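You operate a simulated robot arm through the tools that you are given. There is no shell and no other tool. Be economical: measure what you need, move in short steps, check, and stop when the job is done.

You run a simulated robot arm. Do the job below in one go: nothing can be reset, and whatever is moved stays where it is left.

JOB
Take the bracket pattern on the far end of the wooden bench and put it away on the bench front between the presses. Take the stop block on the far end of the wooden bench and put it away on the door end of the bench by the door. Put three of the number markers from the top of the gear table on the top of the wash bench. Put the 35 gap gauge from the bench front between the troughs on the board on the near trough and the 30 gap gauge on the top of the wash bench. Do these in any order. Set down upright: gap gauge.

Only the result counts: the job must be done as asked and must still hold three seconds after the hand-in. Knocking over, shifting, dropping, spilling or breaking anything else fails it.

ROBOT AND FRAMES
A 6-joint arm with a fingered hand on a trunk, on a base that drives. Base frame: it is fixed to the floor where the robot stands at the start and does not move with it; the origin is under the middle of the robot, x ahead of it, y to its left, z up. Lengths are in m, angles in degrees, forces in N, time in s.
With the tool pointing down near the work surface it reaches from about 0.32 to 0.72 m from the robot's upright axis, wherever it stands. Its first joint turns from -115.0 to 115.0 degrees. Places, roughly: bench front between the presses [-3, 4.3, 0.8]; board on the near trough [-2.6, 0.7, 0.7]; bracket pattern (7x4x3 cm) [0.7, 0.1, 0.9]; door end of the bench by the door [0.7, 4.1, 0.8]; gap gauge [-3, 0, 1]; number marker [-1, -1, 0.75]; stop block [0.5, -0.25, 0.75]; top of the wash bench [0.7, 2.7, 0.8]. Payload 4 kg.
Tool frame: the origin (TCP) lies between the finger pads and is the grasp point; the fingertips stand 0.026 m ahead of it; z points along the fingers, y is the line along which they close. The gripper opens to 0.156 m. The gripper's body begins 0.073 m behind the TCP. The gripper is a hand of 4 fingers: y runs from the thumb to the fingers, the wrist lies at [0, 0, -0.239] in the tool frame, and closing takes about 1.5 s.
Orientation is that of the tool frame in the base frame, as a unit quaternion [w, x, y, z]. With the fingers straight down and closing along the base's y, the tool's x points along the base's -x, its y along +y and its z along -z.

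CONTROLS
- The arm moves only by the tool nudge_tool. Its argument "targets" is one flat list of numbers, 7 for each row, row after row: the shift along the tool's x, y, z in m, then the turn, a rotation vector about the tool's x, y, z in degrees, then the gripper command, from -1 (shut) to 1 (fully open), values between in proportion. In form: [dx, dy, dz, ax, ay, az, claw, dx, dy, dz, ax, ay, az, claw, ...]. A call has 1 to 8 rows; each row shifts and turns the commanded pose from where the row before left it, along the tool's axes as they then stand. A row lasts 0.2 s, in which the tool goes at most 0.05 m and 8.6 degrees; a call with a longer step from one row to the next is refused whole, and so is a gripper value outside its range. Where a pose cannot be reached the arm comes as near as it can. A force on the tool above 40 N (or 10 N above the force at the start of the call, whichever is more), or a blocked arm, ends the call early, and 0.2 s more pass. The fingers move at their own pace (about 0.072 m/s each) and stop on an object; they squeeze with about 29 N. The grip force told is the motor's: it shows also when the fingers shut on nothing. Time passes only in rows, and 0.2 s behind the last, so rows that do not move let the fingers close. It gives the time, the measured TCP pose, the force on the tool (base axes), the opening and the grip force at its end, in the units of the frame above (readings bear some noise), with the torque about the TCP (base axes, N m) and any sound that the robot's microphone picked up.
- Cameras (640 x 400 px; columns grow to the right, rows downward): "scene" is now at [-0.0365, 0.0893, 1.6698]; the picture's right is [-0.94, -0.33, -0.00], its down [-0.29, 0.82, -0.50] and it looks along [0.17, -0.47, -0.87] (base axes); focal length 237 px, centre (320, 200). "wrist" rides on the gripper at [0.058, -0.058, -0.091] in the tool frame; the picture's right is [0.71, 0.71, 0.00], its down [-0.53, 0.53, -0.67] and it looks along [-0.47, 0.47, 0.74] (tool axes); focal length 265 px, centre (320, 200).
- camera(camera): a new picture of that camera. The clock stands still meanwhile.
- raise_lower(by): slides the trunk up (or, below 0, down) by that many m; the arm and the scene camera ride with it, the base frame stays. It gives what a move gives, with no picture.
- roll_base(legs): drives the robot by 1 to 6 legs, each [ahead, left, turn to the left] in m, m and degrees, along the robot's own axes; the way and the turn of a leg run together, so that a leg with both is an arc; at most 1.5 m and 180 degrees a leg. The arm and the cameras ride along, it lands a little off, and it stops where it bumps. It gives what a move gives.
- set_grasp(shape): the hand has 4 fingers and takes this shape, open, in about a second: jaw (thumb against the fingers, like two jaws); tri (thumb and two fingers); tip (a fingertip pinch); poke (one finger out to press); point (the index stretched); flat (the hand flat); cup (the hand cupped); fist (a fist). The gripper value then closes the fingers along that shape, each until it touches; the sizes above hold for jaw. It gives what a move gives, with no picture.
- turn_head(pan, tilt): turns the head with the scene camera to pan (to the left, within 155 degrees either way) and tilt (down, from -29 to 69), counted from straight ahead of the robot. It gives what a move gives.
- pixel_to_xyz(camera, pixels): for up to 12 pixels [column, row] of the newest picture of that camera ("zoom" is the newest enlarged one), the place [x, y, z] in the base frame of the surface seen there, good to about 0.002 m. The clock stands still meanwhile.
- close_up(camera, box): a new picture of the part [left, top, right, bottom] of that camera's present view, enlarged. The clock stands still meanwhile.
- job_done(): hands the job in; it is judged then, once.

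Work in short steps. Measure before you move; look again where a grasp or a placing could have gone wrong, and mend it. You have 138 turns and 162 pictures in all, those below and enlarged ones among them. Open the gripper and draw the arm clear of the work before you hand the job in, unless the task says otherwise.

The tools are called after "Request:" as a command line: name --argument value ..., lists and objects as JSON in quotes. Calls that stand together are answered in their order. nudge_tool: Moves the arm, as the interface text tells. Its arguments: {"type":"object","properties":{"targets":{"type":"array","items":{"type":"number"}}},"required":["targets"]} The other tools are called the same way: raise_lower (by) slides the trunk up or down; set_grasp (shape) gives the hand a shape; roll_base (legs) drives the base; turn_head (pan, tilt) turns the head that bears the scene camera; camera (camera) takes a picture; pixel_to_xyz (camera, pixels) gives the place of the surface under pixels of a picture; close_up (camera, box) takes an enlarged picture of a part of a camera's view; job_done () hands the job in.

At the start:

```text
t: 0.0
tool_pos: [-0.0687, -0.3531, 1.1316]
tcp_rot: [0.0, 0.001, 1.0, -0.001]
ft_force: [-1.1, -0.2, -0.2]
wrist_torque: [0.04, -0.01, 0.0]
finger_gap: 0.156
grasp_force: 0.0
shape: jaw
trunk travel left (down, up): [-0.775, 0.215]
robot x, y, heading: [0.0029, 0.0021, 0.2]
head pan, tilt: [-70.4, 59.9]
```

scene: 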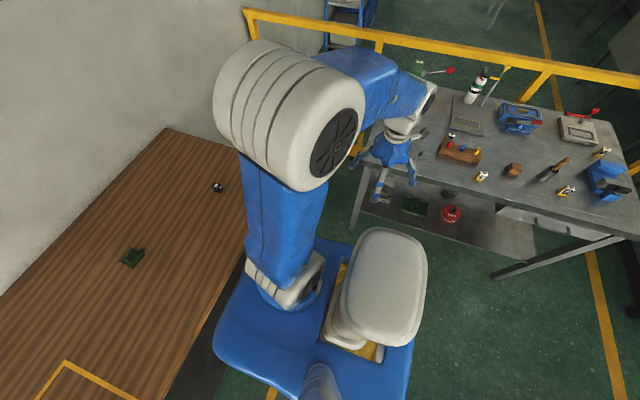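
wrist: 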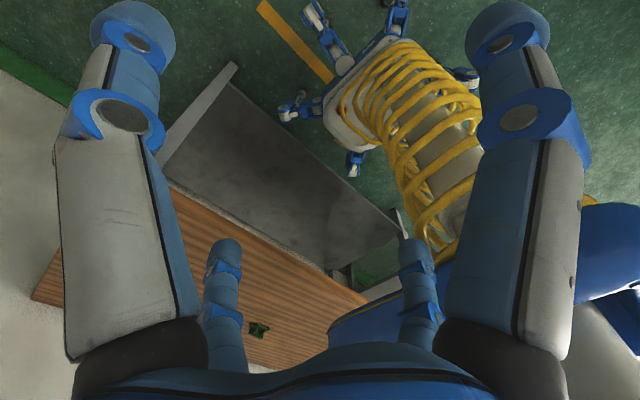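

The picture shows a green piece at (131,257) and a dark piece at (217,187) on the wooden bench, and the gear table on the right. I measure these and look closer.

Request:
close_up --camera "scene" --box '[60, 120, 280, 300]'

Request:
close_up --camera "scene" --box '[400, 50, 640, 230]'

Request:
pixel_to_xyz --camera "scene" --pixels '[[131, 257], [217, 187], [150, 220], [65, 362], [165, 130], [240, 250], [482, 175], [565, 190], [602, 152], [450, 140], [478, 150], [512, 170]]'

```text
2.22 times, centred on (170, 210) of scene
```

zoom: 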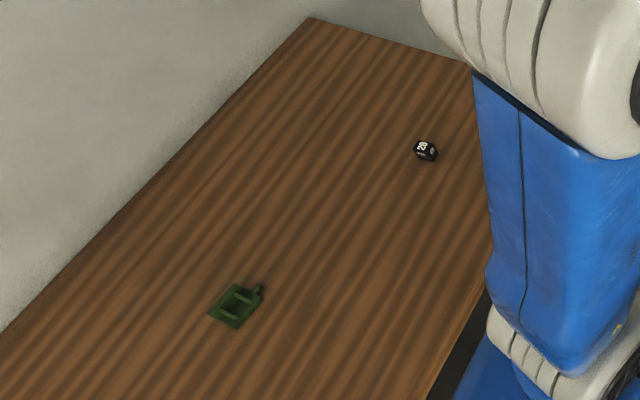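

```text
2.22 times, centred on (520, 140) of scene
```

zoom: 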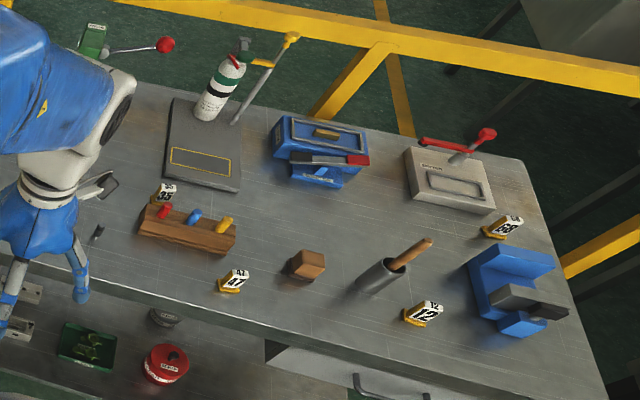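

```text
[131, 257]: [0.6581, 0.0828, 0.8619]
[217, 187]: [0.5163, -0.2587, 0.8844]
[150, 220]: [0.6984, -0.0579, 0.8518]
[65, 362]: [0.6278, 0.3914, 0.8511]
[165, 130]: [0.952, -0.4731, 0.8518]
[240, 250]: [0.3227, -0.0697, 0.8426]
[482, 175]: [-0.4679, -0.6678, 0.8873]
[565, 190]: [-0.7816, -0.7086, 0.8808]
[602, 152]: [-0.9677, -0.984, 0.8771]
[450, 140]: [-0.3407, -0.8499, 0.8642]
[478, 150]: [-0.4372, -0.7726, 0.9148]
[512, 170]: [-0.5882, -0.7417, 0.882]
```

Wooden bench top is at z≈0.851, and the markers 47, 12, 58 and 35 are on the gear table. Next I survey the other places.

Request:
turn_head --pan 60 --tilt 20

Request:
camera --camera "scene"

Request:
turn_head --pan 120 --tilt 20

Request:
camera --camera "scene"

Request:
turn_head --pan 155 --tilt 20

Request:
camera --camera "scene"

```text
t: 2.1
tool_pos: [-0.0691, -0.3532, 1.1314]
tcp_rot: [0.001, 0.002, 1.0, 0.0]
ft_force: [0.5, -0.4, 0.4]
wrist_torque: [0.02, 0.03, 0.01]
finger_gap: 0.1556
grasp_force: 0.1
shape: jaw
trunk travel left (down, up): [-0.775, 0.215]
robot x, y, heading: [0.0022, 0.0014, -0.2]
head pan, tilt: [60.0, 20.0]
```

```text
157 pictures are left
```

scene: 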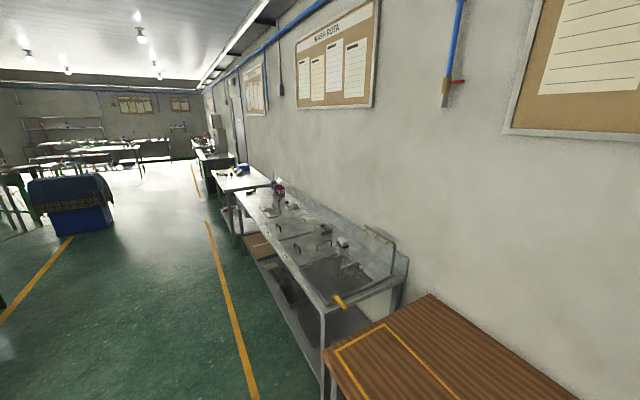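

```text
t: 3.4
tool_pos: [-0.0687, -0.3524, 1.1321]
tcp_rot: [0.0, 0.001, 1.0, 0.0]
ft_force: [0.8, 0.4, 0.4]
wrist_torque: [0.01, 0.02, 0.02]
finger_gap: 0.1561
grasp_force: 0.0
shape: jaw
trunk travel left (down, up): [-0.775, 0.215]
robot x, y, heading: [0.0002, 0.0007, -0.1]
head pan, tilt: [120.0, 20.0]
```

```text
156 pictures are left
```

scene: 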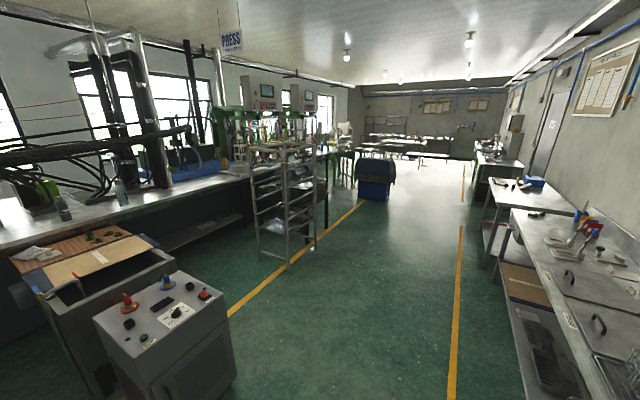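

```text
t: 4.4
tool_pos: [-0.0675, -0.3522, 1.1306]
tcp_rot: [0.0, 0.002, 1.0, 0.0]
ft_force: [-0.2, -0.1, -0.1]
wrist_torque: [0.01, -0.02, 0.01]
finger_gap: 0.156
grasp_force: 0.0
shape: jaw
trunk travel left (down, up): [-0.775, 0.215]
robot x, y, heading: [0.0009, -0.0002, -0.0]
head pan, tilt: [154.7, 20.0]
```

```text
155 pictures are left
```

scene: 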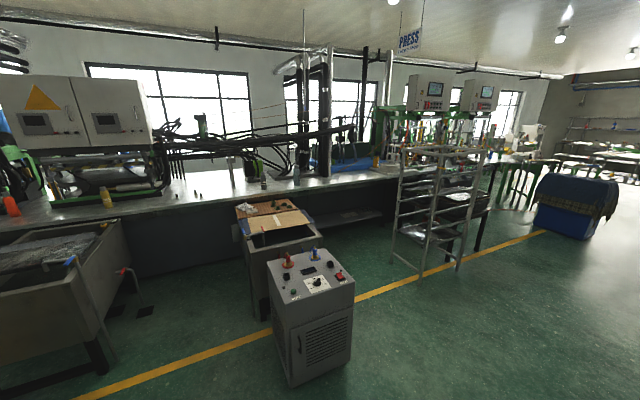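

I first fetch the stop block at (0.516, -0.259). I move the tool over to it and look with the wrist camera.

Request:
nudge_tool --targets '[-0.045, 0.005, 0, 0, 0, 0, 1, -0.045, 0.005, 0, 0, 0, 0, 1, -0.045, 0.005, 0, 0, 0, 0, 1, -0.045, 0.005, 0, 0, 0, 0, 1, -0.045, 0.005, 0, 0, 0, 0, 1, -0.045, 0.005, 0, 0, 0, 0, 1, -0.045, 0.005, 0, 0, 0, 0, 1, -0.045, 0.005, 0, 0, 0, 0, 1]'

Request:
nudge_tool --targets '[-0.045, 0.01, 0, 0, 0, 0, 1, -0.045, 0.01, 0, 0, 0, 0, 1, -0.045, 0.01, 0, 0, 0, 0, 1, -0.045, 0.01, 0, 0, 0, 0, 1, -0.045, 0.01, -0.0, 0, 0, 0, 1, 0, 0, 0.04, 0, 0, 0, 1, 0, 0, 0.04, 0, 0, 0, 1]'

Request:
turn_head --pan -15 --tilt 50

Request:
camera --camera "wrist"

Request:
camera --camera "scene"

```text
t: 6.2
tool_pos: [0.0368, -0.2959, 1.1141]
tcp_rot: [0.012, -0.007, 1.0, -0.002]
ft_force: [-0.3, -0.8, -0.9]
wrist_torque: [-0.02, 0.01, -0.01]
finger_gap: 0.1559
grasp_force: 0.1
shape: jaw
out of reach, approached as far as the arm can: row 2, 3, 4, 5, 6, 7, 8
trunk travel left (down, up): [-0.775, 0.215]
robot x, y, heading: [0.0015, 0.0018, 0.2]
head pan, tilt: [154.7, 20.0]
```

```text
t: 7.8
tool_pos: [0.028, -0.2563, 1.0207]
tcp_rot: [0.002, 0.0, 1.0, 0.001]
ft_force: [0.4, -1.2, -0.3]
wrist_torque: [0.01, 0.03, 0.02]
finger_gap: 0.1558
grasp_force: 0.0
shape: jaw
out of reach, approached as far as the arm can: row 1, 2, 3, 4, 5, 6, 7
trunk travel left (down, up): [-0.775, 0.215]
robot x, y, heading: [-0.001, -0.0006, -0.4]
head pan, tilt: [154.7, 20.0]
```

```text
t: 10.4
tool_pos: [0.0279, -0.2557, 1.0206]
tcp_rot: [0.002, 0.001, 1.0, 0.001]
ft_force: [-0.2, 0.3, -0.2]
wrist_torque: [0.03, -0.02, 0.0]
finger_gap: 0.1561
grasp_force: 0.1
shape: jaw
trunk travel left (down, up): [-0.775, 0.215]
robot x, y, heading: [0.0013, -0.0006, -0.2]
head pan, tilt: [-15.0, 50.0]
```

```text
154 pictures are left
```

wrist: 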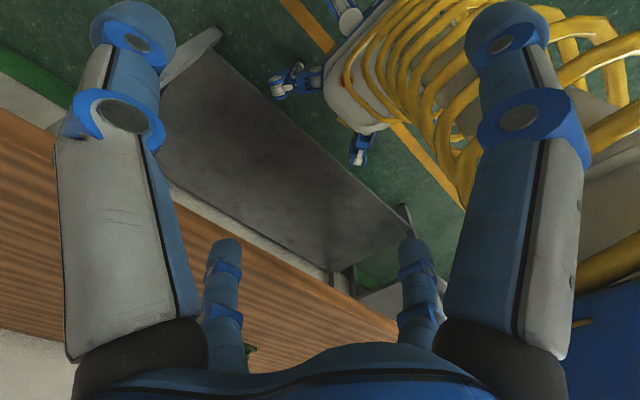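

```text
153 pictures are left
```

scene: 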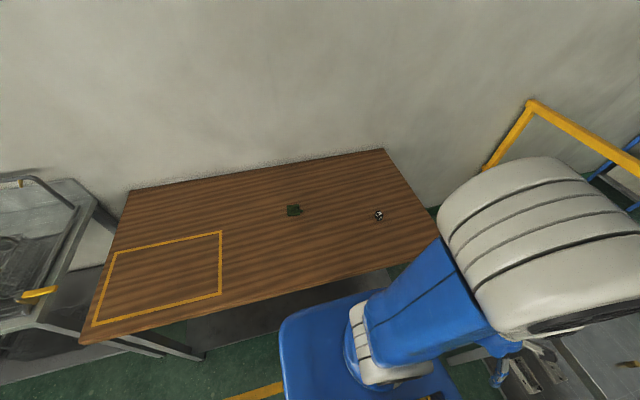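

The arm got caught in the inner dead zone. I back out to a larger radius, then swing around at r≈0.45.

Request:
nudge_tool --targets '[0, -0.045, -0.02, 0, 0, 0, 1, 0, -0.045, -0.02, 0, 0, 0, 1, 0, -0.045, -0.02, 0, 0, 0, 1, 0, -0.045, 0, 0, 0, 0, 1]'

Request:
nudge_tool --targets '[-0.045, 0, 0, 0, 0, 0, 1, -0.045, 0, 0, 0, 0, 0, 1, -0.045, 0, 0, 0, 0, 0, 1, -0.045, 0, 0, 0, 0, 0, 1, -0.045, 0.01, 0, 0, 0, 0, 1, -0.045, 0.02, 0, 0, 0, 0, 1]'

```text
t: 11.4
tool_pos: [0.0092, -0.4352, 1.0797]
tcp_rot: [0.005, -0.004, 1.0, 0.0]
ft_force: [0.5, -0.8, -0.2]
wrist_torque: [0.04, -0.01, -0.01]
finger_gap: 0.1559
grasp_force: 0.1
shape: jaw
out of reach, approached as far as the arm can: row 2, 3, 4
trunk travel left (down, up): [-0.775, 0.215]
robot x, y, heading: [0.0039, -0.0021, 0.0]
head pan, tilt: [-15.0, 50.0]
```

```text
t: 12.8
tool_pos: [0.0651, -0.3802, 1.0557]
tcp_rot: [0.032, -0.019, 0.999, -0.004]
ft_force: [0.6, -0.3, 0.4]
wrist_torque: [-0.03, 0.0, -0.02]
finger_gap: 0.1558
grasp_force: 0.1
shape: jaw
out of reach, approached as far as the arm can: row 1, 2, 3, 4, 5, 6
trunk travel left (down, up): [-0.775, 0.215]
robot x, y, heading: [0.0023, -0.0004, -0.0]
head pan, tilt: [-15.0, 50.0]
```

The arm stops, probably at a wrist limit; I now swing while turning the tool along with the first joint.

Request:
nudge_tool --targets '[-0.04, 0.007, 0, 0, 0, -6, 1, -0.04, 0.007, 0, 0, 0, -6, 1, -0.04, 0.007, 0, 0, 0, -6, 1, -0.04, 0.007, 0, 0, 0, -6, 1, -0.04, 0.007, 0, 0, 0, -6, 1, -0.04, 0.007, 0, 0, 0, -6, 1, -0.04, 0.007, 0, 0, 0, -6, 1, -0.04, 0.007, 0, 0, 0, -6, 1]'

```text
t: 14.6
tool_pos: [0.2963, -0.2289, 1.0622]
tcp_rot: [0.021, -0.421, 0.907, -0.011]
ft_force: [0.6, 0.5, 0.3]
wrist_torque: [0.01, 0.04, 0.0]
finger_gap: 0.1557
grasp_force: 0.1
shape: jaw
out of reach, approached as far as the arm can: row 1, 3, 4, 5, 6, 7, 8
trunk travel left (down, up): [-0.775, 0.215]
robot x, y, heading: [0.0034, -0.0023, -0.1]
head pan, tilt: [-15.0, 50.0]
```

That works: the tool must turn along with the arm. Next I look at the block and the bracket closely for their orientation.

Request:
close_up --camera "scene" --box '[260, 180, 420, 250]'

Request:
camera --camera "wrist"

```text
4.00 times, centred on (340, 215) of scene
```

zoom: 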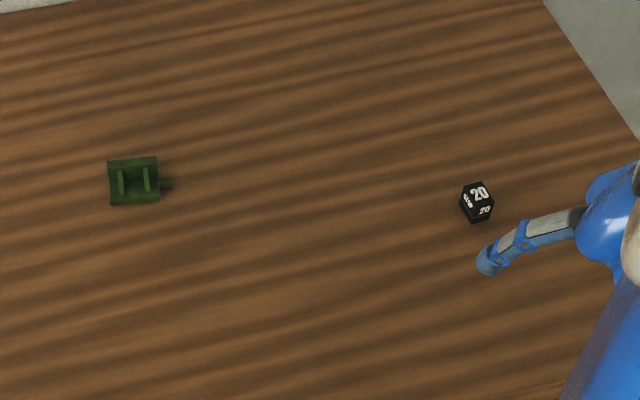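

```text
151 pictures are left
```

wrist: 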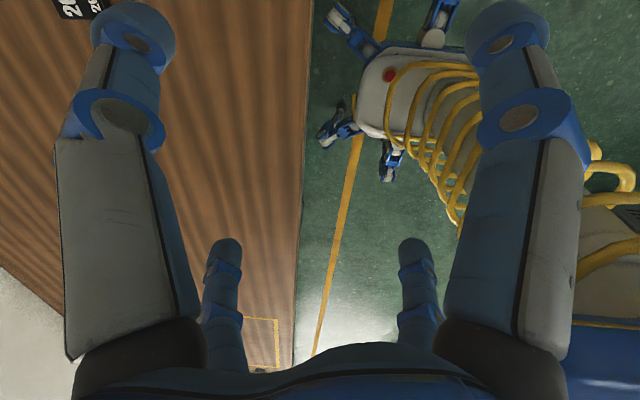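

Request:
close_up --camera "scene" --box '[367, 205, 391, 220]'

Request:
pixel_to_xyz --camera "zoom" --pixels '[[320, 200], [200, 200], [400, 150], [260, 260], [400, 280]]'

Request:
close_up --camera "scene" --box '[278, 200, 310, 220]'

Request:
pixel_to_xyz --camera "zoom" --pixels '[[320, 200], [200, 200], [400, 150], [260, 260], [400, 280]]'

```text
16.00 times, centred on (379, 212) of scene
```

zoom: 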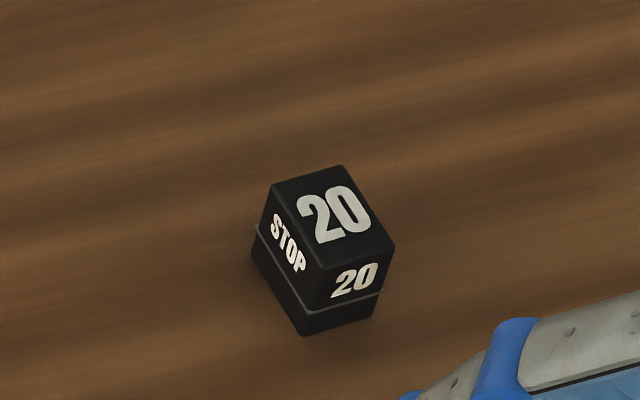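

```text
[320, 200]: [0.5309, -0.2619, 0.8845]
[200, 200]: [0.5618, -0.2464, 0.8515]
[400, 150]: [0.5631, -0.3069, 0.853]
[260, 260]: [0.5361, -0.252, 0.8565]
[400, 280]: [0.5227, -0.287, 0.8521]
```

```text
16.00 times, centred on (294, 210) of scene
```

zoom: 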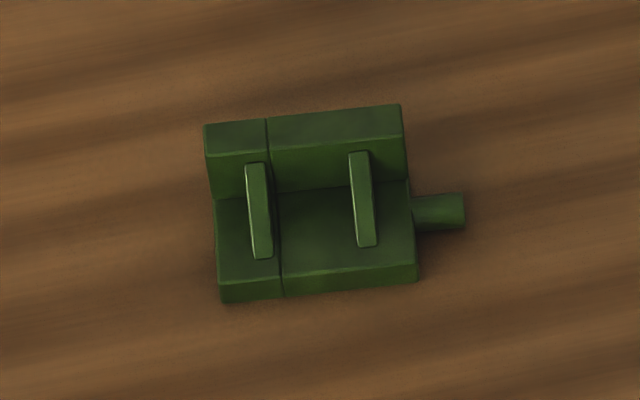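

```text
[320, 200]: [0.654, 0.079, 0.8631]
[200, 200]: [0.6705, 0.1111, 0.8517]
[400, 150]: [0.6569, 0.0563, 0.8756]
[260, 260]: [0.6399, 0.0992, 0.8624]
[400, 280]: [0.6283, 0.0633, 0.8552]
```

Request:
close_up --camera "scene" --box '[367, 205, 391, 220]'

Request:
pixel_to_xyz --camera "zoom" --pixels '[[276, 190], [338, 170], [388, 243], [325, 265], [305, 333], [377, 315], [253, 255]]'

Request:
close_up --camera "scene" --box '[278, 200, 310, 220]'

Request:
pixel_to_xyz --camera "zoom" --pixels '[[210, 130], [396, 110], [410, 160], [214, 154], [222, 276], [411, 258], [460, 205], [222, 298], [412, 280], [258, 200], [360, 195]]'

```text
16.00 times, centred on (379, 212) of scene
```

zoom: 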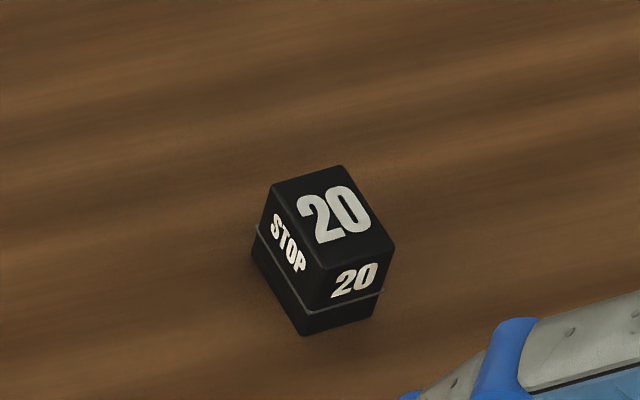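

```text
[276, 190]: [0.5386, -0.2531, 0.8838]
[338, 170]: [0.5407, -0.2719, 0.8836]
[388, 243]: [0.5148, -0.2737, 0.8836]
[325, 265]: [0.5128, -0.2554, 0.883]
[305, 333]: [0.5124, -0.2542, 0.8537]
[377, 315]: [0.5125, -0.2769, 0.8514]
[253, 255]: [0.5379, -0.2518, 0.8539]
```

```text
16.00 times, centred on (294, 210) of scene
```

zoom: 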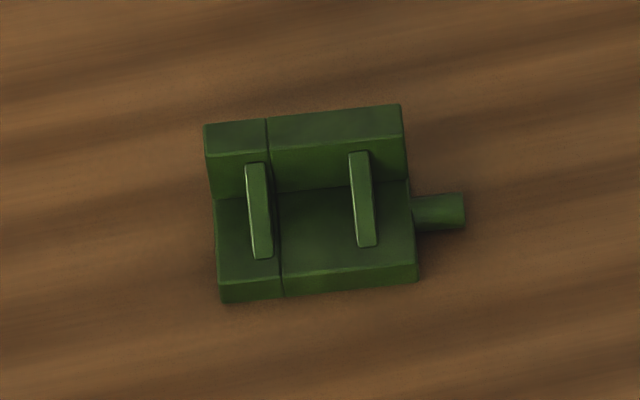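

```text
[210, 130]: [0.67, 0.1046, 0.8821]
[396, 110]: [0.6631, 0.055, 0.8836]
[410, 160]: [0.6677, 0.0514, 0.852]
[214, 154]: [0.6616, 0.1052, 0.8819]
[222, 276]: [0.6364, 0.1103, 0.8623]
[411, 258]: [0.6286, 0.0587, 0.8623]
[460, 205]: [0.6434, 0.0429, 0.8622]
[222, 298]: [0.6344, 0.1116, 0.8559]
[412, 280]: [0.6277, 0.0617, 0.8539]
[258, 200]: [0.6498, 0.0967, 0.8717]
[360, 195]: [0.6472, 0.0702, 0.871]
```

Block: centre (0.527,-0.264), top 0.884, its faces nearly aligned with the axes (about 5°). I move out, turn the tool to close along x, then read the pose.

Request:
nudge_tool --targets '[0, -0.05, 0, 0, 0, 0, 1, 0, -0.05, 0, 0, 0, -7.5, 1, 0, 0, 0, 0, 0, -7.5, 1, 0, 0, 0, 0, 0, -7.5, 1, 0, 0, 0, 0, 0, -7.5, 1, 0, 0, 0, 0, 0, -7.5, 1, 0, 0, 0, 0, 0, -7.5, 1, 0, 0, 0, 0, 0, 0, 1]'

```text
t: 16.4
tool_pos: [0.3727, -0.2936, 1.0683]
tcp_rot: [-0.012, 0.734, -0.679, 0.018]
ft_force: [-1.0, 0.3, 0.1]
wrist_torque: [-0.01, 0.01, 0.02]
finger_gap: 0.1558
grasp_force: 0.1
shape: jaw
trunk travel left (down, up): [-0.775, 0.215]
robot x, y, heading: [0.0016, -0.0043, 0.1]
head pan, tilt: [-15.0, 50.0]
```

Request:
nudge_tool --targets '[-0.0045, -0.039, 0, -2.4, -0.6, 0, 1, -0.0045, -0.039, 0, 0, 0, 0, 1, -0.0045, -0.039, 0, 0, 0, 0, 1, -0.0045, -0.039, 0, 0, 0, 0, 1, 0, 0, 0.04, 0, 0, 0, 1, 0, 0, 0.04, 0, 0, 0, 1, 0, 0, 0.02, 0, 0, 0, 1, 0, 0, 0, 0, 0, 0, 1]'

Request:
close_up --camera "scene" --box '[330, 180, 430, 243]'

Request:
camera --camera "wrist"

```text
t: 18.2
tool_pos: [0.5274, -0.2633, 0.9683]
tcp_rot: [-0.001, 0.733, -0.68, -0.001]
ft_force: [-0.6, -0.4, 0.2]
wrist_torque: [0.03, 0.0, 0.0]
finger_gap: 0.1558
grasp_force: 0.0
shape: jaw
trunk travel left (down, up): [-0.775, 0.215]
robot x, y, heading: [0.0017, -0.0023, -0.1]
head pan, tilt: [-15.0, 50.0]
```

```text
6.35 times, centred on (380, 212) of scene
```

zoom: 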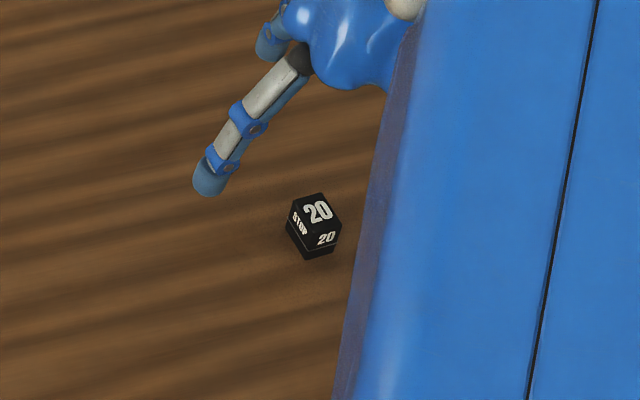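

```text
145 pictures are left
```

wrist: 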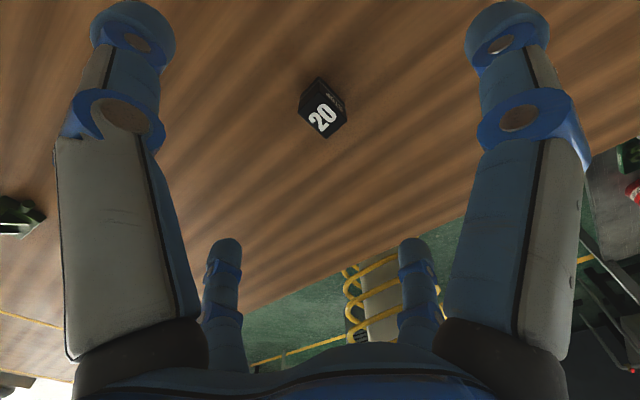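

The block sits right below the grasp point (323,108). I go down to TCP z≈0.883 and close.

Request:
nudge_tool --targets '[0, 0, 0.045, 0, 0, 0, 1, 0, 0, 0.039, 0, 0, 0, 1, 0, 0, 0, 0, 0, 0, 1]'

Request:
nudge_tool --targets '[0, 0, 0, 0, 0, 0, -1, 0, 0, 0, 0, 0, 0, -1, 0, 0, 0, 0, 0, 0, -1, 0, 0, 0, 0, 0, 0, -1, 0, 0, 0, 0, 0, 0, -1, 0, 0, 0, 0, 0, 0, -1, 0, 0, 0, 0, 0, 0, -1, 0, 0, 0, 0, 0, 0, -1]'

Request:
nudge_tool --targets '[0, 0, -0.04, 0, 0, 0, -1, 0, 0, -0.04, 0, 0, 0, -1, 0, 0, -0.04, 0, 0, 0, -1, 0, 0.04, -0.04, 0, 0, 0, -1, 0, 0.04, -0.04, 0, 0, 0, -1, 0, 0.04, 0, 0, 0, 0, -1]'

Request:
camera --camera "wrist"

```text
t: 19.0
tool_pos: [0.5265, -0.262, 0.8844]
tcp_rot: [-0.002, 0.733, -0.68, 0.0]
ft_force: [-0.4, -0.7, 1.0]
wrist_torque: [-0.01, 0.0, 0.01]
finger_gap: 0.1559
grasp_force: 0.0
shape: jaw
trunk travel left (down, up): [-0.775, 0.215]
robot x, y, heading: [0.0005, -0.0023, 0.2]
head pan, tilt: [-15.0, 50.0]
```

```text
t: 20.8
tool_pos: [0.5271, -0.261, 0.884]
tcp_rot: [-0.001, 0.734, -0.679, -0.001]
ft_force: [0.1, 0.0, -0.9]
wrist_torque: [0.02, -0.01, 0.02]
finger_gap: 0.0214
grasp_force: 29.1
shape: jaw
trunk travel left (down, up): [-0.775, 0.215]
robot x, y, heading: [0.0027, 0.0012, -0.0]
head pan, tilt: [-15.0, 50.0]
```

```text
refused: row 4 steps farther than a row can; nothing moved
```

```text
144 pictures are left
```

wrist: 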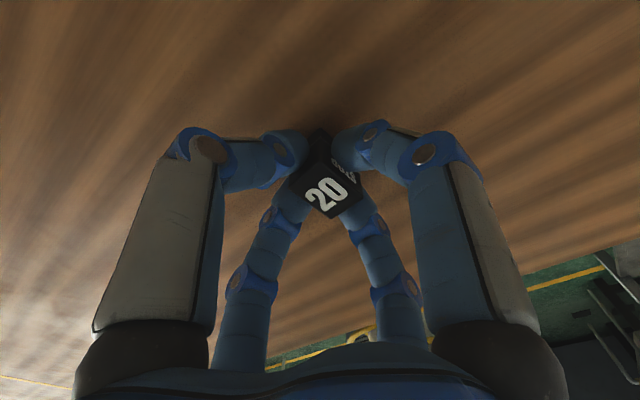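

Grip force holds at a gap of 0.021. I lift and retract.

Request:
nudge_tool --targets '[0, 0, -0.04, 0, 0, 0, -1, 0, 0, -0.045, 0, 0, 0, -1, 0, 0, -0.045, 0, 0, 0, -1, 0, 0.033, -0.033, 0, 0, 0, -1, 0, 0.033, -0.033, 0, 0, 0, -1, 0, 0.04, 0, 0, 0, 0, -1, 0, 0, 0, 0, 0, 0, -1]'

Request:
turn_head --pan 70 --tilt 30

Request:
camera --camera "wrist"

Request:
camera --camera "scene"

Request:
pixel_to_xyz --camera "scene" --pixels '[[300, 300], [260, 230], [240, 190], [210, 180], [230, 350], [210, 230], [100, 200], [40, 180], [60, 260]]'

```text
t: 22.4
tool_pos: [0.4269, -0.2727, 1.0802]
tcp_rot: [0.0, 0.734, -0.679, -0.001]
ft_force: [0.2, -0.3, -1.5]
wrist_torque: [-0.02, 0.02, 0.01]
finger_gap: 0.0216
grasp_force: 28.5
shape: jaw
trunk travel left (down, up): [-0.775, 0.215]
robot x, y, heading: [0.002, 0.001, -0.2]
head pan, tilt: [-15.0, 50.0]
```

```text
t: 24.0
tool_pos: [0.4242, -0.2718, 1.0808]
tcp_rot: [-0.001, 0.734, -0.68, 0.0]
ft_force: [-0.7, -0.1, -2.0]
wrist_torque: [0.01, 0.0, -0.02]
finger_gap: 0.0217
grasp_force: 29.0
shape: jaw
trunk travel left (down, up): [-0.775, 0.215]
robot x, y, heading: [0.0026, 0.0021, 0.0]
head pan, tilt: [70.0, 30.0]
```

```text
143 pictures are left
```

wrist: 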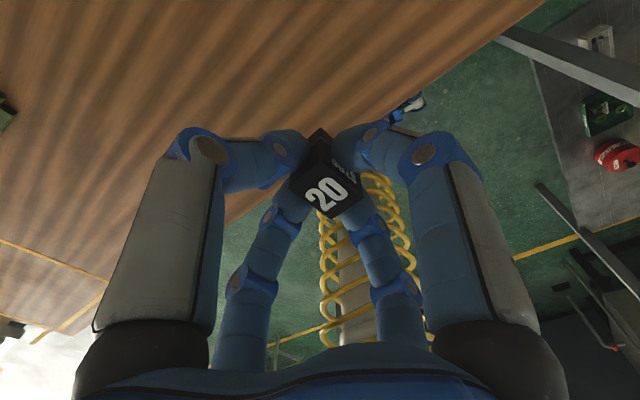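

```text
142 pictures are left
```

scene: 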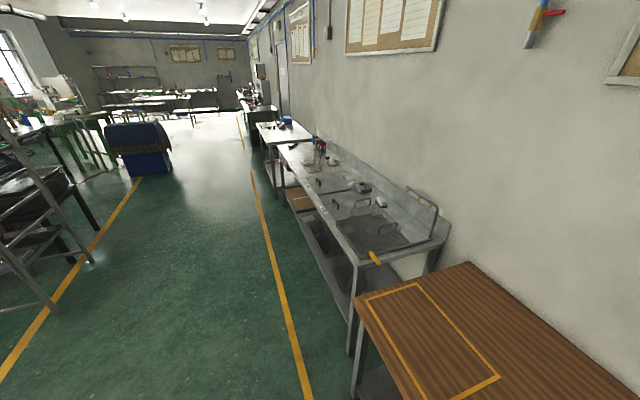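

```text
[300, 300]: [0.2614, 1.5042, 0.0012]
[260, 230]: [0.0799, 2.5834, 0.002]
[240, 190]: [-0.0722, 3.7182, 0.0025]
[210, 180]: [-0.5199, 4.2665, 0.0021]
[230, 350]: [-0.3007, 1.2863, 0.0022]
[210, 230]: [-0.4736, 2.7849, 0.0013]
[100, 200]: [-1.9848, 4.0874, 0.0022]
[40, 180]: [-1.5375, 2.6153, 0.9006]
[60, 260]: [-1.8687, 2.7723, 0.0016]
```

The aisle at x≈-0.3 is clear. I back off and drive left along the benches to the door end.

Request:
roll_base --legs '[[-0.35, 0, 0], [0, 1.5, 0], [0, 1.5, 0], [0, 0.9, 0]]'

Request:
turn_head --pan 20 --tilt 35

Request:
camera --camera "scene"

Request:
turn_head --pan -45 --tilt 35

Request:
camera --camera "scene"

```text
t: 77.7
tool_pos: [0.1946, 3.5925, 1.0815]
tcp_rot: [-0.001, 0.714, -0.7, 0.0]
ft_force: [-0.2, 0.8, -1.8]
wrist_torque: [-0.01, -0.03, 0.01]
finger_gap: 0.0214
grasp_force: 29.0
shape: jaw
trunk travel left (down, up): [-0.775, 0.215]
robot x, y, heading: [-0.2088, 3.8874, -3.1]
head pan, tilt: [70.0, 30.0]
```

```text
t: 78.9
tool_pos: [0.1944, 3.5916, 1.0814]
tcp_rot: [0.0, 0.714, -0.7, 0.0]
ft_force: [-0.3, 0.4, -1.8]
wrist_torque: [0.01, 0.01, 0.0]
finger_gap: 0.0216
grasp_force: 28.8
shape: jaw
trunk travel left (down, up): [-0.775, 0.215]
robot x, y, heading: [-0.2152, 3.889, -3.2]
head pan, tilt: [20.0, 35.0]
```

```text
141 pictures are left
```

scene: 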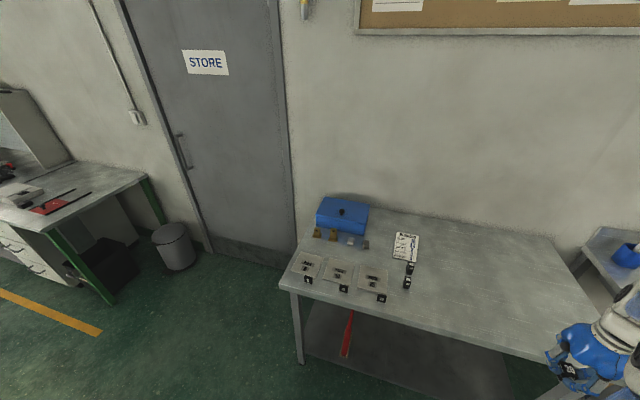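

```text
t: 80.3
tool_pos: [0.1942, 3.5921, 1.0804]
tcp_rot: [-0.001, 0.714, -0.7, -0.001]
ft_force: [0.8, 0.4, -2.6]
wrist_torque: [0.02, 0.02, 0.0]
finger_gap: 0.0213
grasp_force: 28.8
shape: jaw
trunk travel left (down, up): [-0.775, 0.215]
robot x, y, heading: [-0.2129, 3.8915, -3.2]
head pan, tilt: [-45.0, 35.0]
```

```text
140 pictures are left
```

scene: 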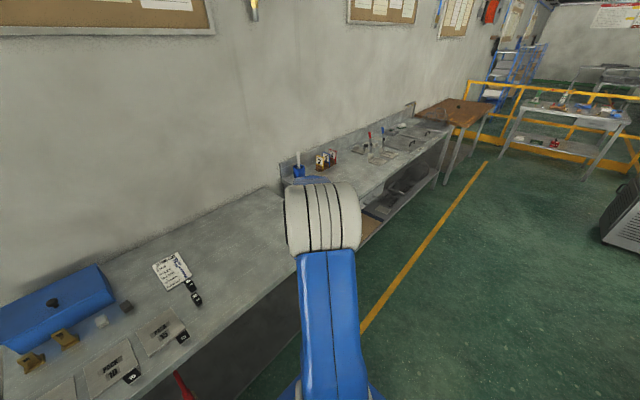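

Request:
turn_head --pan 20 --tilt 45

Request:
close_up --camera "scene" --box '[270, 130, 450, 250]'

Request:
camera --camera "scene"

```text
t: 81.6
tool_pos: [0.1953, 3.5924, 1.0811]
tcp_rot: [0.0, 0.714, -0.7, -0.001]
ft_force: [-0.7, 0.1, -1.8]
wrist_torque: [-0.04, -0.03, 0.01]
finger_gap: 0.0211
grasp_force: 29.3
shape: jaw
trunk travel left (down, up): [-0.775, 0.215]
robot x, y, heading: [-0.2123, 3.8853, -3.3]
head pan, tilt: [20.0, 45.0]
```

```text
3.33 times, centred on (360, 190) of scene
```

zoom: 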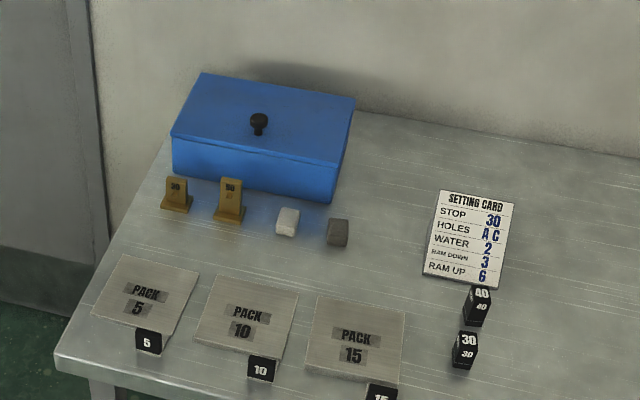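

```text
138 pictures are left
```

scene: 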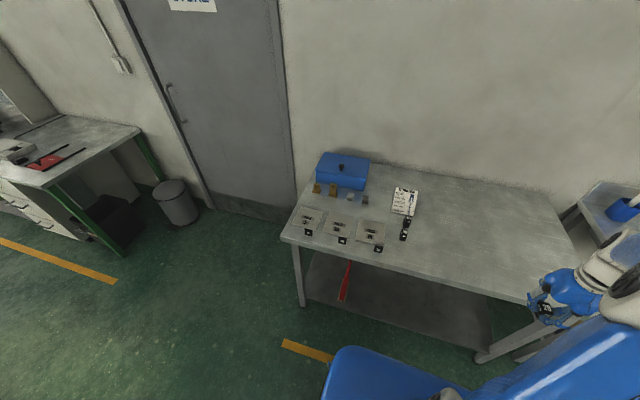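

The blocks 40 and 30 stand in a row on the door end; the 20 belongs near them. I measure this area.

Request:
close_up --camera "scene" --box '[340, 180, 460, 255]'

Request:
pixel_to_xyz --camera "scene" --pixels '[[406, 220], [403, 233], [405, 201], [372, 232], [378, 247], [281, 236], [530, 296], [450, 200], [430, 230], [400, 250], [319, 153], [480, 240]]'

```text
5.33 times, centred on (400, 218) of scene
```

zoom: 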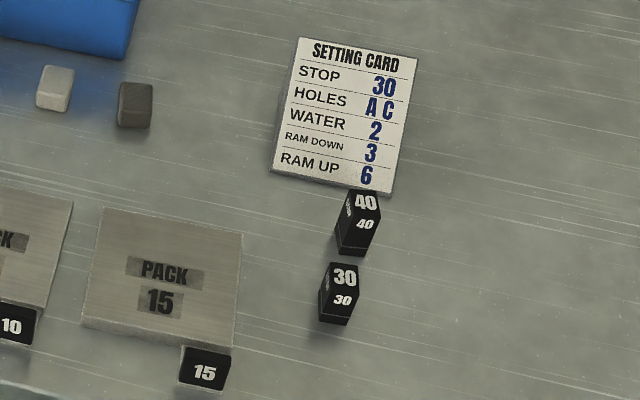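

```text
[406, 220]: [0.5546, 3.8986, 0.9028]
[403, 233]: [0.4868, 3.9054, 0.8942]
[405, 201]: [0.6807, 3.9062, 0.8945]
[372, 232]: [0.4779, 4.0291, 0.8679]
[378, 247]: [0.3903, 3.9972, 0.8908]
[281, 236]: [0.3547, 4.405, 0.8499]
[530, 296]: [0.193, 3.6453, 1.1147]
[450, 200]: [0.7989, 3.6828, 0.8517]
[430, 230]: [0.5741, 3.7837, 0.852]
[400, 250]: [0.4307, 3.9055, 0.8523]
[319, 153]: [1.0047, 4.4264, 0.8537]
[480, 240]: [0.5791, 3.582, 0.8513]
```

Request:
pixel_to_xyz --camera "zoom" --pixels '[[133, 95], [150, 125], [120, 60], [302, 42], [275, 170], [240, 225], [215, 150], [220, 60], [335, 195], [135, 5], [378, 190]]'

Request:
pixel_to_xyz --camera "scene" --pixels '[[400, 170], [440, 180], [370, 157], [366, 188], [575, 235]]'

```text
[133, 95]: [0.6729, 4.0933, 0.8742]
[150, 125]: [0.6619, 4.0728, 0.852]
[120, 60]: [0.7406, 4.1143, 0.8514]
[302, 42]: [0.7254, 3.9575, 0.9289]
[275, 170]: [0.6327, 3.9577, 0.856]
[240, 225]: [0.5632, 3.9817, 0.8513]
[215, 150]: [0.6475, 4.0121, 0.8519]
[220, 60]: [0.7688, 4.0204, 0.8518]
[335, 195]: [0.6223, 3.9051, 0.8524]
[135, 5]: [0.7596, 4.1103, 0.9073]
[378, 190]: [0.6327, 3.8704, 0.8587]
```

```text
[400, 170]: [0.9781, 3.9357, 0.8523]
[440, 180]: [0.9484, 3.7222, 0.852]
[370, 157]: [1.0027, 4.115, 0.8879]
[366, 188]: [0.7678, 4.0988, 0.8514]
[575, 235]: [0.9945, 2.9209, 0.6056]
```

I'll set it in the row in front of the 30, at about (0.415, 3.905), fingers along y. I drive so that this spot lies ahead-left of the robot.

Request:
roll_base --legs '[[0.22, -0.29, 3.2]]'

Request:
nudge_tool --targets '[-0.042, -0.012, 0, 0, 0, -7, -1, -0.042, -0.012, 0, 0, 0, -7, -1, -0.042, -0.005, 0, 0, 0, -7, -1, -0.042, 0, 0, 0, 0, -7, -1, -0.042, 0.01, 0, 0, 0, -7, -1, -0.04, 0.02, 0, 0, 0, -7, -1, -0.035, 0.03, 0, 0, 0, -7, -1, 0, 0, 0, 0, 0, 0, -1]'

```text
t: 86.0
tool_pos: [0.4258, 3.3167, 1.0806]
tcp_rot: [0.0, 0.735, -0.678, -0.001]
ft_force: [-0.3, -0.1, -1.8]
wrist_torque: [0.01, 0.02, 0.0]
finger_gap: 0.0217
grasp_force: 28.9
shape: jaw
trunk travel left (down, up): [-0.775, 0.215]
robot x, y, heading: [0.0013, 3.5887, 0.2]
head pan, tilt: [20.0, 45.0]
```

```text
t: 87.8
tool_pos: [0.2975, 3.5313, 1.0793]
tcp_rot: [0.0, 0.95, -0.312, -0.003]
ft_force: [-0.1, 0.5, -2.0]
wrist_torque: [-0.04, 0.01, -0.01]
finger_gap: 0.0214
grasp_force: 29.3
shape: jaw
out of reach, approached as far as the arm can: row 7
trunk travel left (down, up): [-0.775, 0.215]
robot x, y, heading: [0.0046, 3.5871, 0.3]
head pan, tilt: [20.0, 45.0]
```

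Request:
nudge_tool --targets '[0.0317, -0.0357, 0, 0, 0, 0, -1, 0.0317, -0.0357, 0, 0, 0, 0, -1, 0.0317, -0.0357, 0, 0, 0, 0, -1, -0.0293, -0.0342, 0, 0, 0, 0, -1, -0.0293, -0.0342, 0, 0, 0, 0, -1, -0.0293, -0.0342, 0, 0, 0, 0, -1, -0.0293, -0.0342, 0, 0, 0, 0, -1]'

Request:
nudge_tool --targets '[-0.0293, -0.0342, 0, 0, 0, 0, -1, -0.0293, -0.0342, 0, 0, 0, 0, -1, 0, 0, 0, 0, 0, -7.3, -1, 0, 0, 0, 0, 0, -7.3, -1, 0, 0, 0, 0, 0, -7.3, -1, 0, 0, 0, 0, 0, -7.3, -1, 0, 0, 0, 0, 0, -7.3, -1, 0, 0, 0, 0, 0, 0, -1]'

```text
t: 89.4
tool_pos: [0.4224, 3.7423, 1.084]
tcp_rot: [0.0, 0.95, -0.313, 0.0]
ft_force: [-0.6, -0.3, -1.8]
wrist_torque: [-0.01, -0.02, -0.01]
finger_gap: 0.0218
grasp_force: 28.8
shape: jaw
trunk travel left (down, up): [-0.775, 0.215]
robot x, y, heading: [0.0058, 3.5878, 0.1]
head pan, tilt: [20.0, 45.0]
```

```text
t: 91.2
tool_pos: [0.4171, 3.8318, 1.084]
tcp_rot: [-0.001, 1.0, 0.001, 0.0]
ft_force: [-0.5, 0.1, -1.4]
wrist_torque: [-0.03, -0.02, 0.03]
finger_gap: 0.0216
grasp_force: 28.8
shape: jaw
trunk travel left (down, up): [-0.775, 0.215]
robot x, y, heading: [-0.0016, 3.5833, 0.0]
head pan, tilt: [20.0, 45.0]
```

ψ is 90° as wanted. I go over the spot, down to 2 cm above, and check.

Request:
nudge_tool --targets '[-0.001, -0.037, 0, 0, 0, 0, -1, -0.001, -0.036, 0, 0, 0, 0, -1, 0, 0, 0.045, 0, 0, 0, -1, 0, 0, 0.045, 0, 0, 0, -1, 0, 0, 0.045, 0, 0, 0, -1, 0, 0, 0.045, 0, 0, 0, -1, 0, 0, 0, 0, 0, 0, -1]'

Request:
turn_head --pan 40 --tilt 60

Request:
camera --camera "scene"

Request:
camera --camera "wrist"

```text
t: 92.8
tool_pos: [0.4123, 3.9027, 0.9058]
tcp_rot: [-0.002, 1.0, 0.001, 0.0]
ft_force: [-0.6, -0.6, -1.5]
wrist_torque: [0.02, -0.02, -0.06]
finger_gap: 0.0215
grasp_force: 28.7
shape: jaw
trunk travel left (down, up): [-0.775, 0.215]
robot x, y, heading: [-0.0026, 3.5873, -0.1]
head pan, tilt: [20.0, 45.0]
```

```text
t: 93.6
tool_pos: [0.414, 3.903, 0.9044]
tcp_rot: [-0.001, 1.0, 0.001, 0.0]
ft_force: [-0.3, 0.1, -1.8]
wrist_torque: [-0.01, 0.04, 0.02]
finger_gap: 0.0214
grasp_force: 29.0
shape: jaw
trunk travel left (down, up): [-0.775, 0.215]
robot x, y, heading: [0.0018, 3.5861, 0.2]
head pan, tilt: [40.0, 60.0]
```

```text
136 pictures are left
```

scene: 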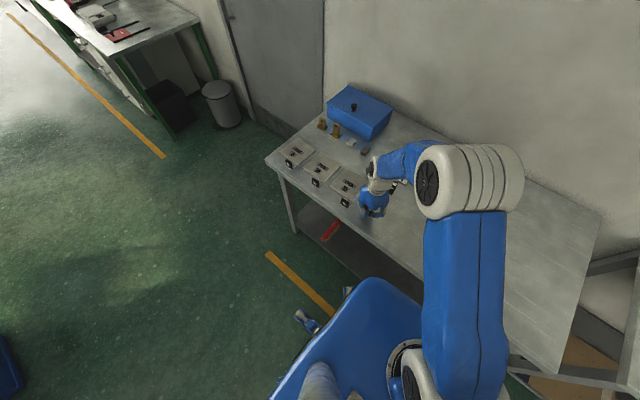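

```text
135 pictures are left
```

wrist: 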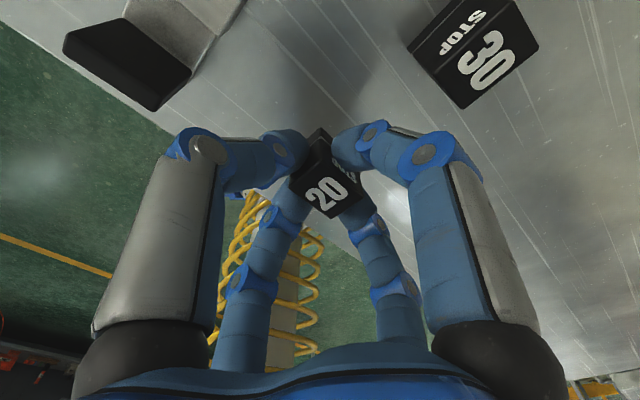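

Position fine. I lower the last 2 cm, open only a little (gap ≈0.055) because the label 15 stands near, and rise.

Request:
nudge_tool --targets '[0, 0, 0.01, 0, 0, 0, -1, 0, 0, 0.0095, 0, 0, 0, -1, 0, 0, 0, 0, 0, 0, -1]'

Request:
nudge_tool --targets '[0, 0, 0, 0, 0, 0, -0.3, 0, 0, 0, 0, 0, 0, -0.3, 0, 0, 0, 0, 0, 0, -0.3, 0, 0, -0.04, 0, 0, 0, -0.3, 0, 0, -0.04, 0, 0, 0, -0.3, 0, 0, -0.045, 0, 0, 0, -0.3, 0, 0, -0.045, 0, 0, 0, -0.3]'

Request:
camera --camera "wrist"

```text
t: 94.4
tool_pos: [0.4153, 3.9039, 0.884]
tcp_rot: [0.0, 1.0, 0.001, -0.001]
ft_force: [0.4, -0.3, -2.2]
wrist_torque: [-0.01, 0.02, -0.01]
finger_gap: 0.0214
grasp_force: 29.2
shape: jaw
trunk travel left (down, up): [-0.775, 0.215]
robot x, y, heading: [0.0018, 3.5873, 0.2]
head pan, tilt: [40.0, 60.0]
```

```text
t: 96.0
tool_pos: [0.4141, 3.9039, 1.0563]
tcp_rot: [-0.001, 1.0, 0.001, -0.001]
ft_force: [1.3, 0.3, 0.1]
wrist_torque: [-0.02, -0.01, 0.03]
finger_gap: 0.0542
grasp_force: 0.0
shape: jaw
trunk travel left (down, up): [-0.775, 0.215]
robot x, y, heading: [0.0019, 3.5858, 0.1]
head pan, tilt: [40.0, 60.0]
```

```text
134 pictures are left
```

wrist: 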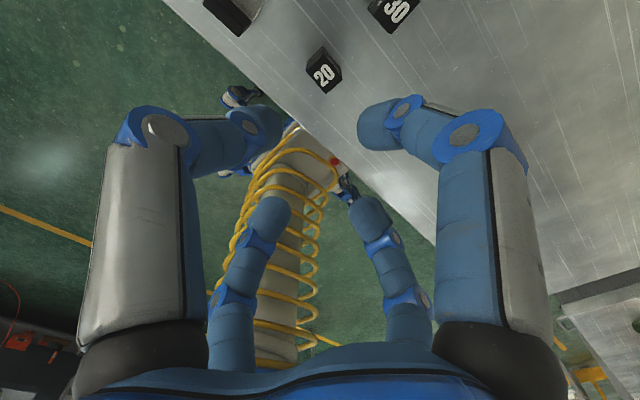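

The stop block stands in its row. I look at the wash bench top on the right, for later.

Request:
turn_head --pan -38 --tilt 40

Request:
camera --camera "scene"

Request:
close_up --camera "scene" --box '[200, 60, 440, 210]'

Request:
pixel_to_xyz --camera "scene" --pixels '[[180, 200], [260, 190], [300, 180], [340, 170], [380, 140], [200, 260], [420, 130], [240, 150]]'

```text
t: 97.5
tool_pos: [0.4158, 3.9034, 1.0562]
tcp_rot: [-0.001, 1.0, 0.001, 0.0]
ft_force: [0.0, -0.5, 0.7]
wrist_torque: [0.01, -0.02, -0.02]
finger_gap: 0.0547
grasp_force: 0.1
shape: jaw
trunk travel left (down, up): [-0.775, 0.215]
robot x, y, heading: [0.0013, 3.5856, 0.2]
head pan, tilt: [-38.0, 40.0]
```

```text
133 pictures are left
```

scene: 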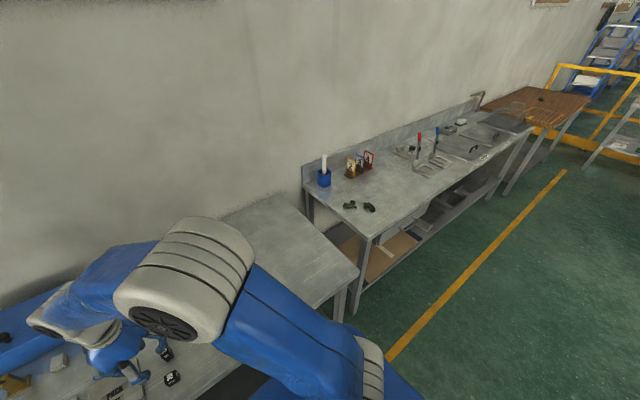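

```text
2.67 times, centred on (320, 135) of scene
```

zoom: 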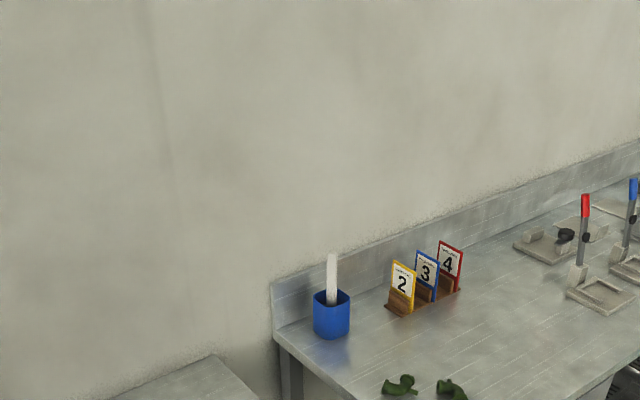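

```text
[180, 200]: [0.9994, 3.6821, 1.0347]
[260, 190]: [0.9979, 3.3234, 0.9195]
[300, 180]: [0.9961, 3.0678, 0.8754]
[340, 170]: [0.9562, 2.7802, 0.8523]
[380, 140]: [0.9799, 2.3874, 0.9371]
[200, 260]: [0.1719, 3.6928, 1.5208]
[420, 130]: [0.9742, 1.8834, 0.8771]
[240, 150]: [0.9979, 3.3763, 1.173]
```

Request:
close_up --camera "scene" --box '[310, 140, 470, 240]'

Request:
pixel_to_xyz --camera "zoom" --pixels '[[160, 260], [240, 275], [200, 140], [60, 155], [410, 140], [510, 100], [300, 200], [330, 240], [200, 200], [230, 320], [260, 130], [420, 190]]'

```text
4.00 times, centred on (390, 190) of scene
```

zoom: 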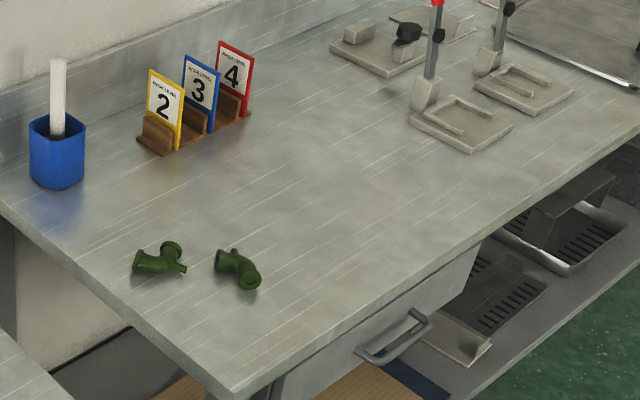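

```text
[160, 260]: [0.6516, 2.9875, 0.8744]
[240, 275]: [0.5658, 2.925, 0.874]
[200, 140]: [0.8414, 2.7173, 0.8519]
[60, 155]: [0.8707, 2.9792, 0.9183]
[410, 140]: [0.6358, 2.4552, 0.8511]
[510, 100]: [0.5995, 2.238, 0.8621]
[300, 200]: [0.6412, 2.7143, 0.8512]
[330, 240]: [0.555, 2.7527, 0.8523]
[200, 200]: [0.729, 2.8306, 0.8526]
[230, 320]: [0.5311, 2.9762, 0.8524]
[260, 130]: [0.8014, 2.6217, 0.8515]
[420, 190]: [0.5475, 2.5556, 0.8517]
```

The free area on the wash bench is x 0.45–0.75, y 2.5–2.85 at z 0.852. Now I drive back to the wooden bench for the bracket.

Request:
roll_base --legs '[[-0.3, 0, 0], [0, -1.5, 0], [0, -1.5, 0], [0, -0.28, 0]]'

Request:
nudge_tool --targets '[0, 0, 0, 0, 0, 8, 0.3, 0, 0, 0, 0, 0, 8, 0.3, 0, 0, 0, 0, 0, 8, 0.3, 0, 0, 0, 0, 0, 8, 0.3, 0, 0, 0, 0, 0, 8, 0.3, 0, 0, 0, 0, 0, 0, 0.3]'

```text
t: 142.7
tool_pos: [0.1688, 0.6584, 1.0565]
tcp_rot: [-0.002, 1.0, -0.002, 0.0]
ft_force: [0.1, -0.3, 0.1]
wrist_torque: [-0.06, -0.01, -0.02]
finger_gap: 0.054
grasp_force: 0.1
shape: jaw
trunk travel left (down, up): [-0.775, 0.215]
robot x, y, heading: [-0.2456, 0.34, 0.1]
head pan, tilt: [-38.0, 40.0]
```

```text
t: 144.1
tool_pos: [0.1704, 0.6585, 1.0559]
tcp_rot: [-0.001, 0.939, -0.344, 0.0]
ft_force: [-0.7, 0.1, -0.4]
wrist_torque: [-0.01, 0.0, -0.01]
finger_gap: 0.1008
grasp_force: 0.1
shape: jaw
trunk travel left (down, up): [-0.775, 0.215]
robot x, y, heading: [-0.2432, 0.3418, -0.3]
head pan, tilt: [-38.0, 40.0]
```

Request:
roll_base --legs '[[0.27, -0.04, 0]]'

Request:
nudge_tool --targets '[0.04, 0.015, 0, 0, 0, 7.3, 0.3, 0.04, 0.015, 0, 0, 0, 7.3, 0.3, 0.04, 0.01, 0, 0, 0, 7.3, 0.3, 0.04, 0.0, 0, 0, 0, 7.3, 0.3, 0.04, -0.01, 0, 0, 0, 7.3, 0.3, 0.04, -0.015, 0, 0, 0, 7.3, 0.3, 0.04, -0.015, 0, 0, 0, 7.3, 0.3, 0, 0, 0, 0, 0, 7.3, 0.3]'

Request:
turn_head --pan 5 --tilt 55

Request:
camera --camera "scene"

```text
t: 148.2
tool_pos: [0.4382, 0.6177, 1.0556]
tcp_rot: [-0.001, 0.939, -0.344, -0.001]
ft_force: [0.0, 0.0, -0.5]
wrist_torque: [-0.02, 0.01, -0.01]
finger_gap: 0.1008
grasp_force: 0.1
shape: jaw
trunk travel left (down, up): [-0.775, 0.215]
robot x, y, heading: [0.0242, 0.2984, -0.4]
head pan, tilt: [-38.0, 40.0]
```

```text
t: 149.9
tool_pos: [0.5789, 0.2623, 1.0418]
tcp_rot: [0.026, -0.695, 0.718, 0.026]
ft_force: [0.0, -0.5, -0.1]
wrist_torque: [0.03, 0.01, 0.0]
finger_gap: 0.101
grasp_force: 0.0
shape: jaw
out of reach, approached as far as the arm can: row 1, 2, 4, 5, 6, 7, 8
trunk travel left (down, up): [-0.775, 0.215]
robot x, y, heading: [0.0252, 0.2977, -0.1]
head pan, tilt: [-38.0, 40.0]
```

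```text
t: 151.1
tool_pos: [0.579, 0.2637, 1.0428]
tcp_rot: [0.026, -0.696, 0.717, 0.026]
ft_force: [0.0, 0.0, -0.2]
wrist_torque: [-0.02, -0.03, -0.01]
finger_gap: 0.1009
grasp_force: 0.1
shape: jaw
trunk travel left (down, up): [-0.775, 0.215]
robot x, y, heading: [0.0214, 0.2995, -0.2]
head pan, tilt: [5.0, 55.0]
```

```text
130 pictures are left
```

scene: 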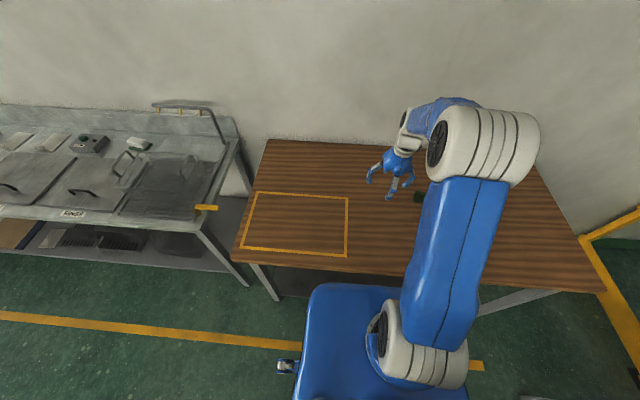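

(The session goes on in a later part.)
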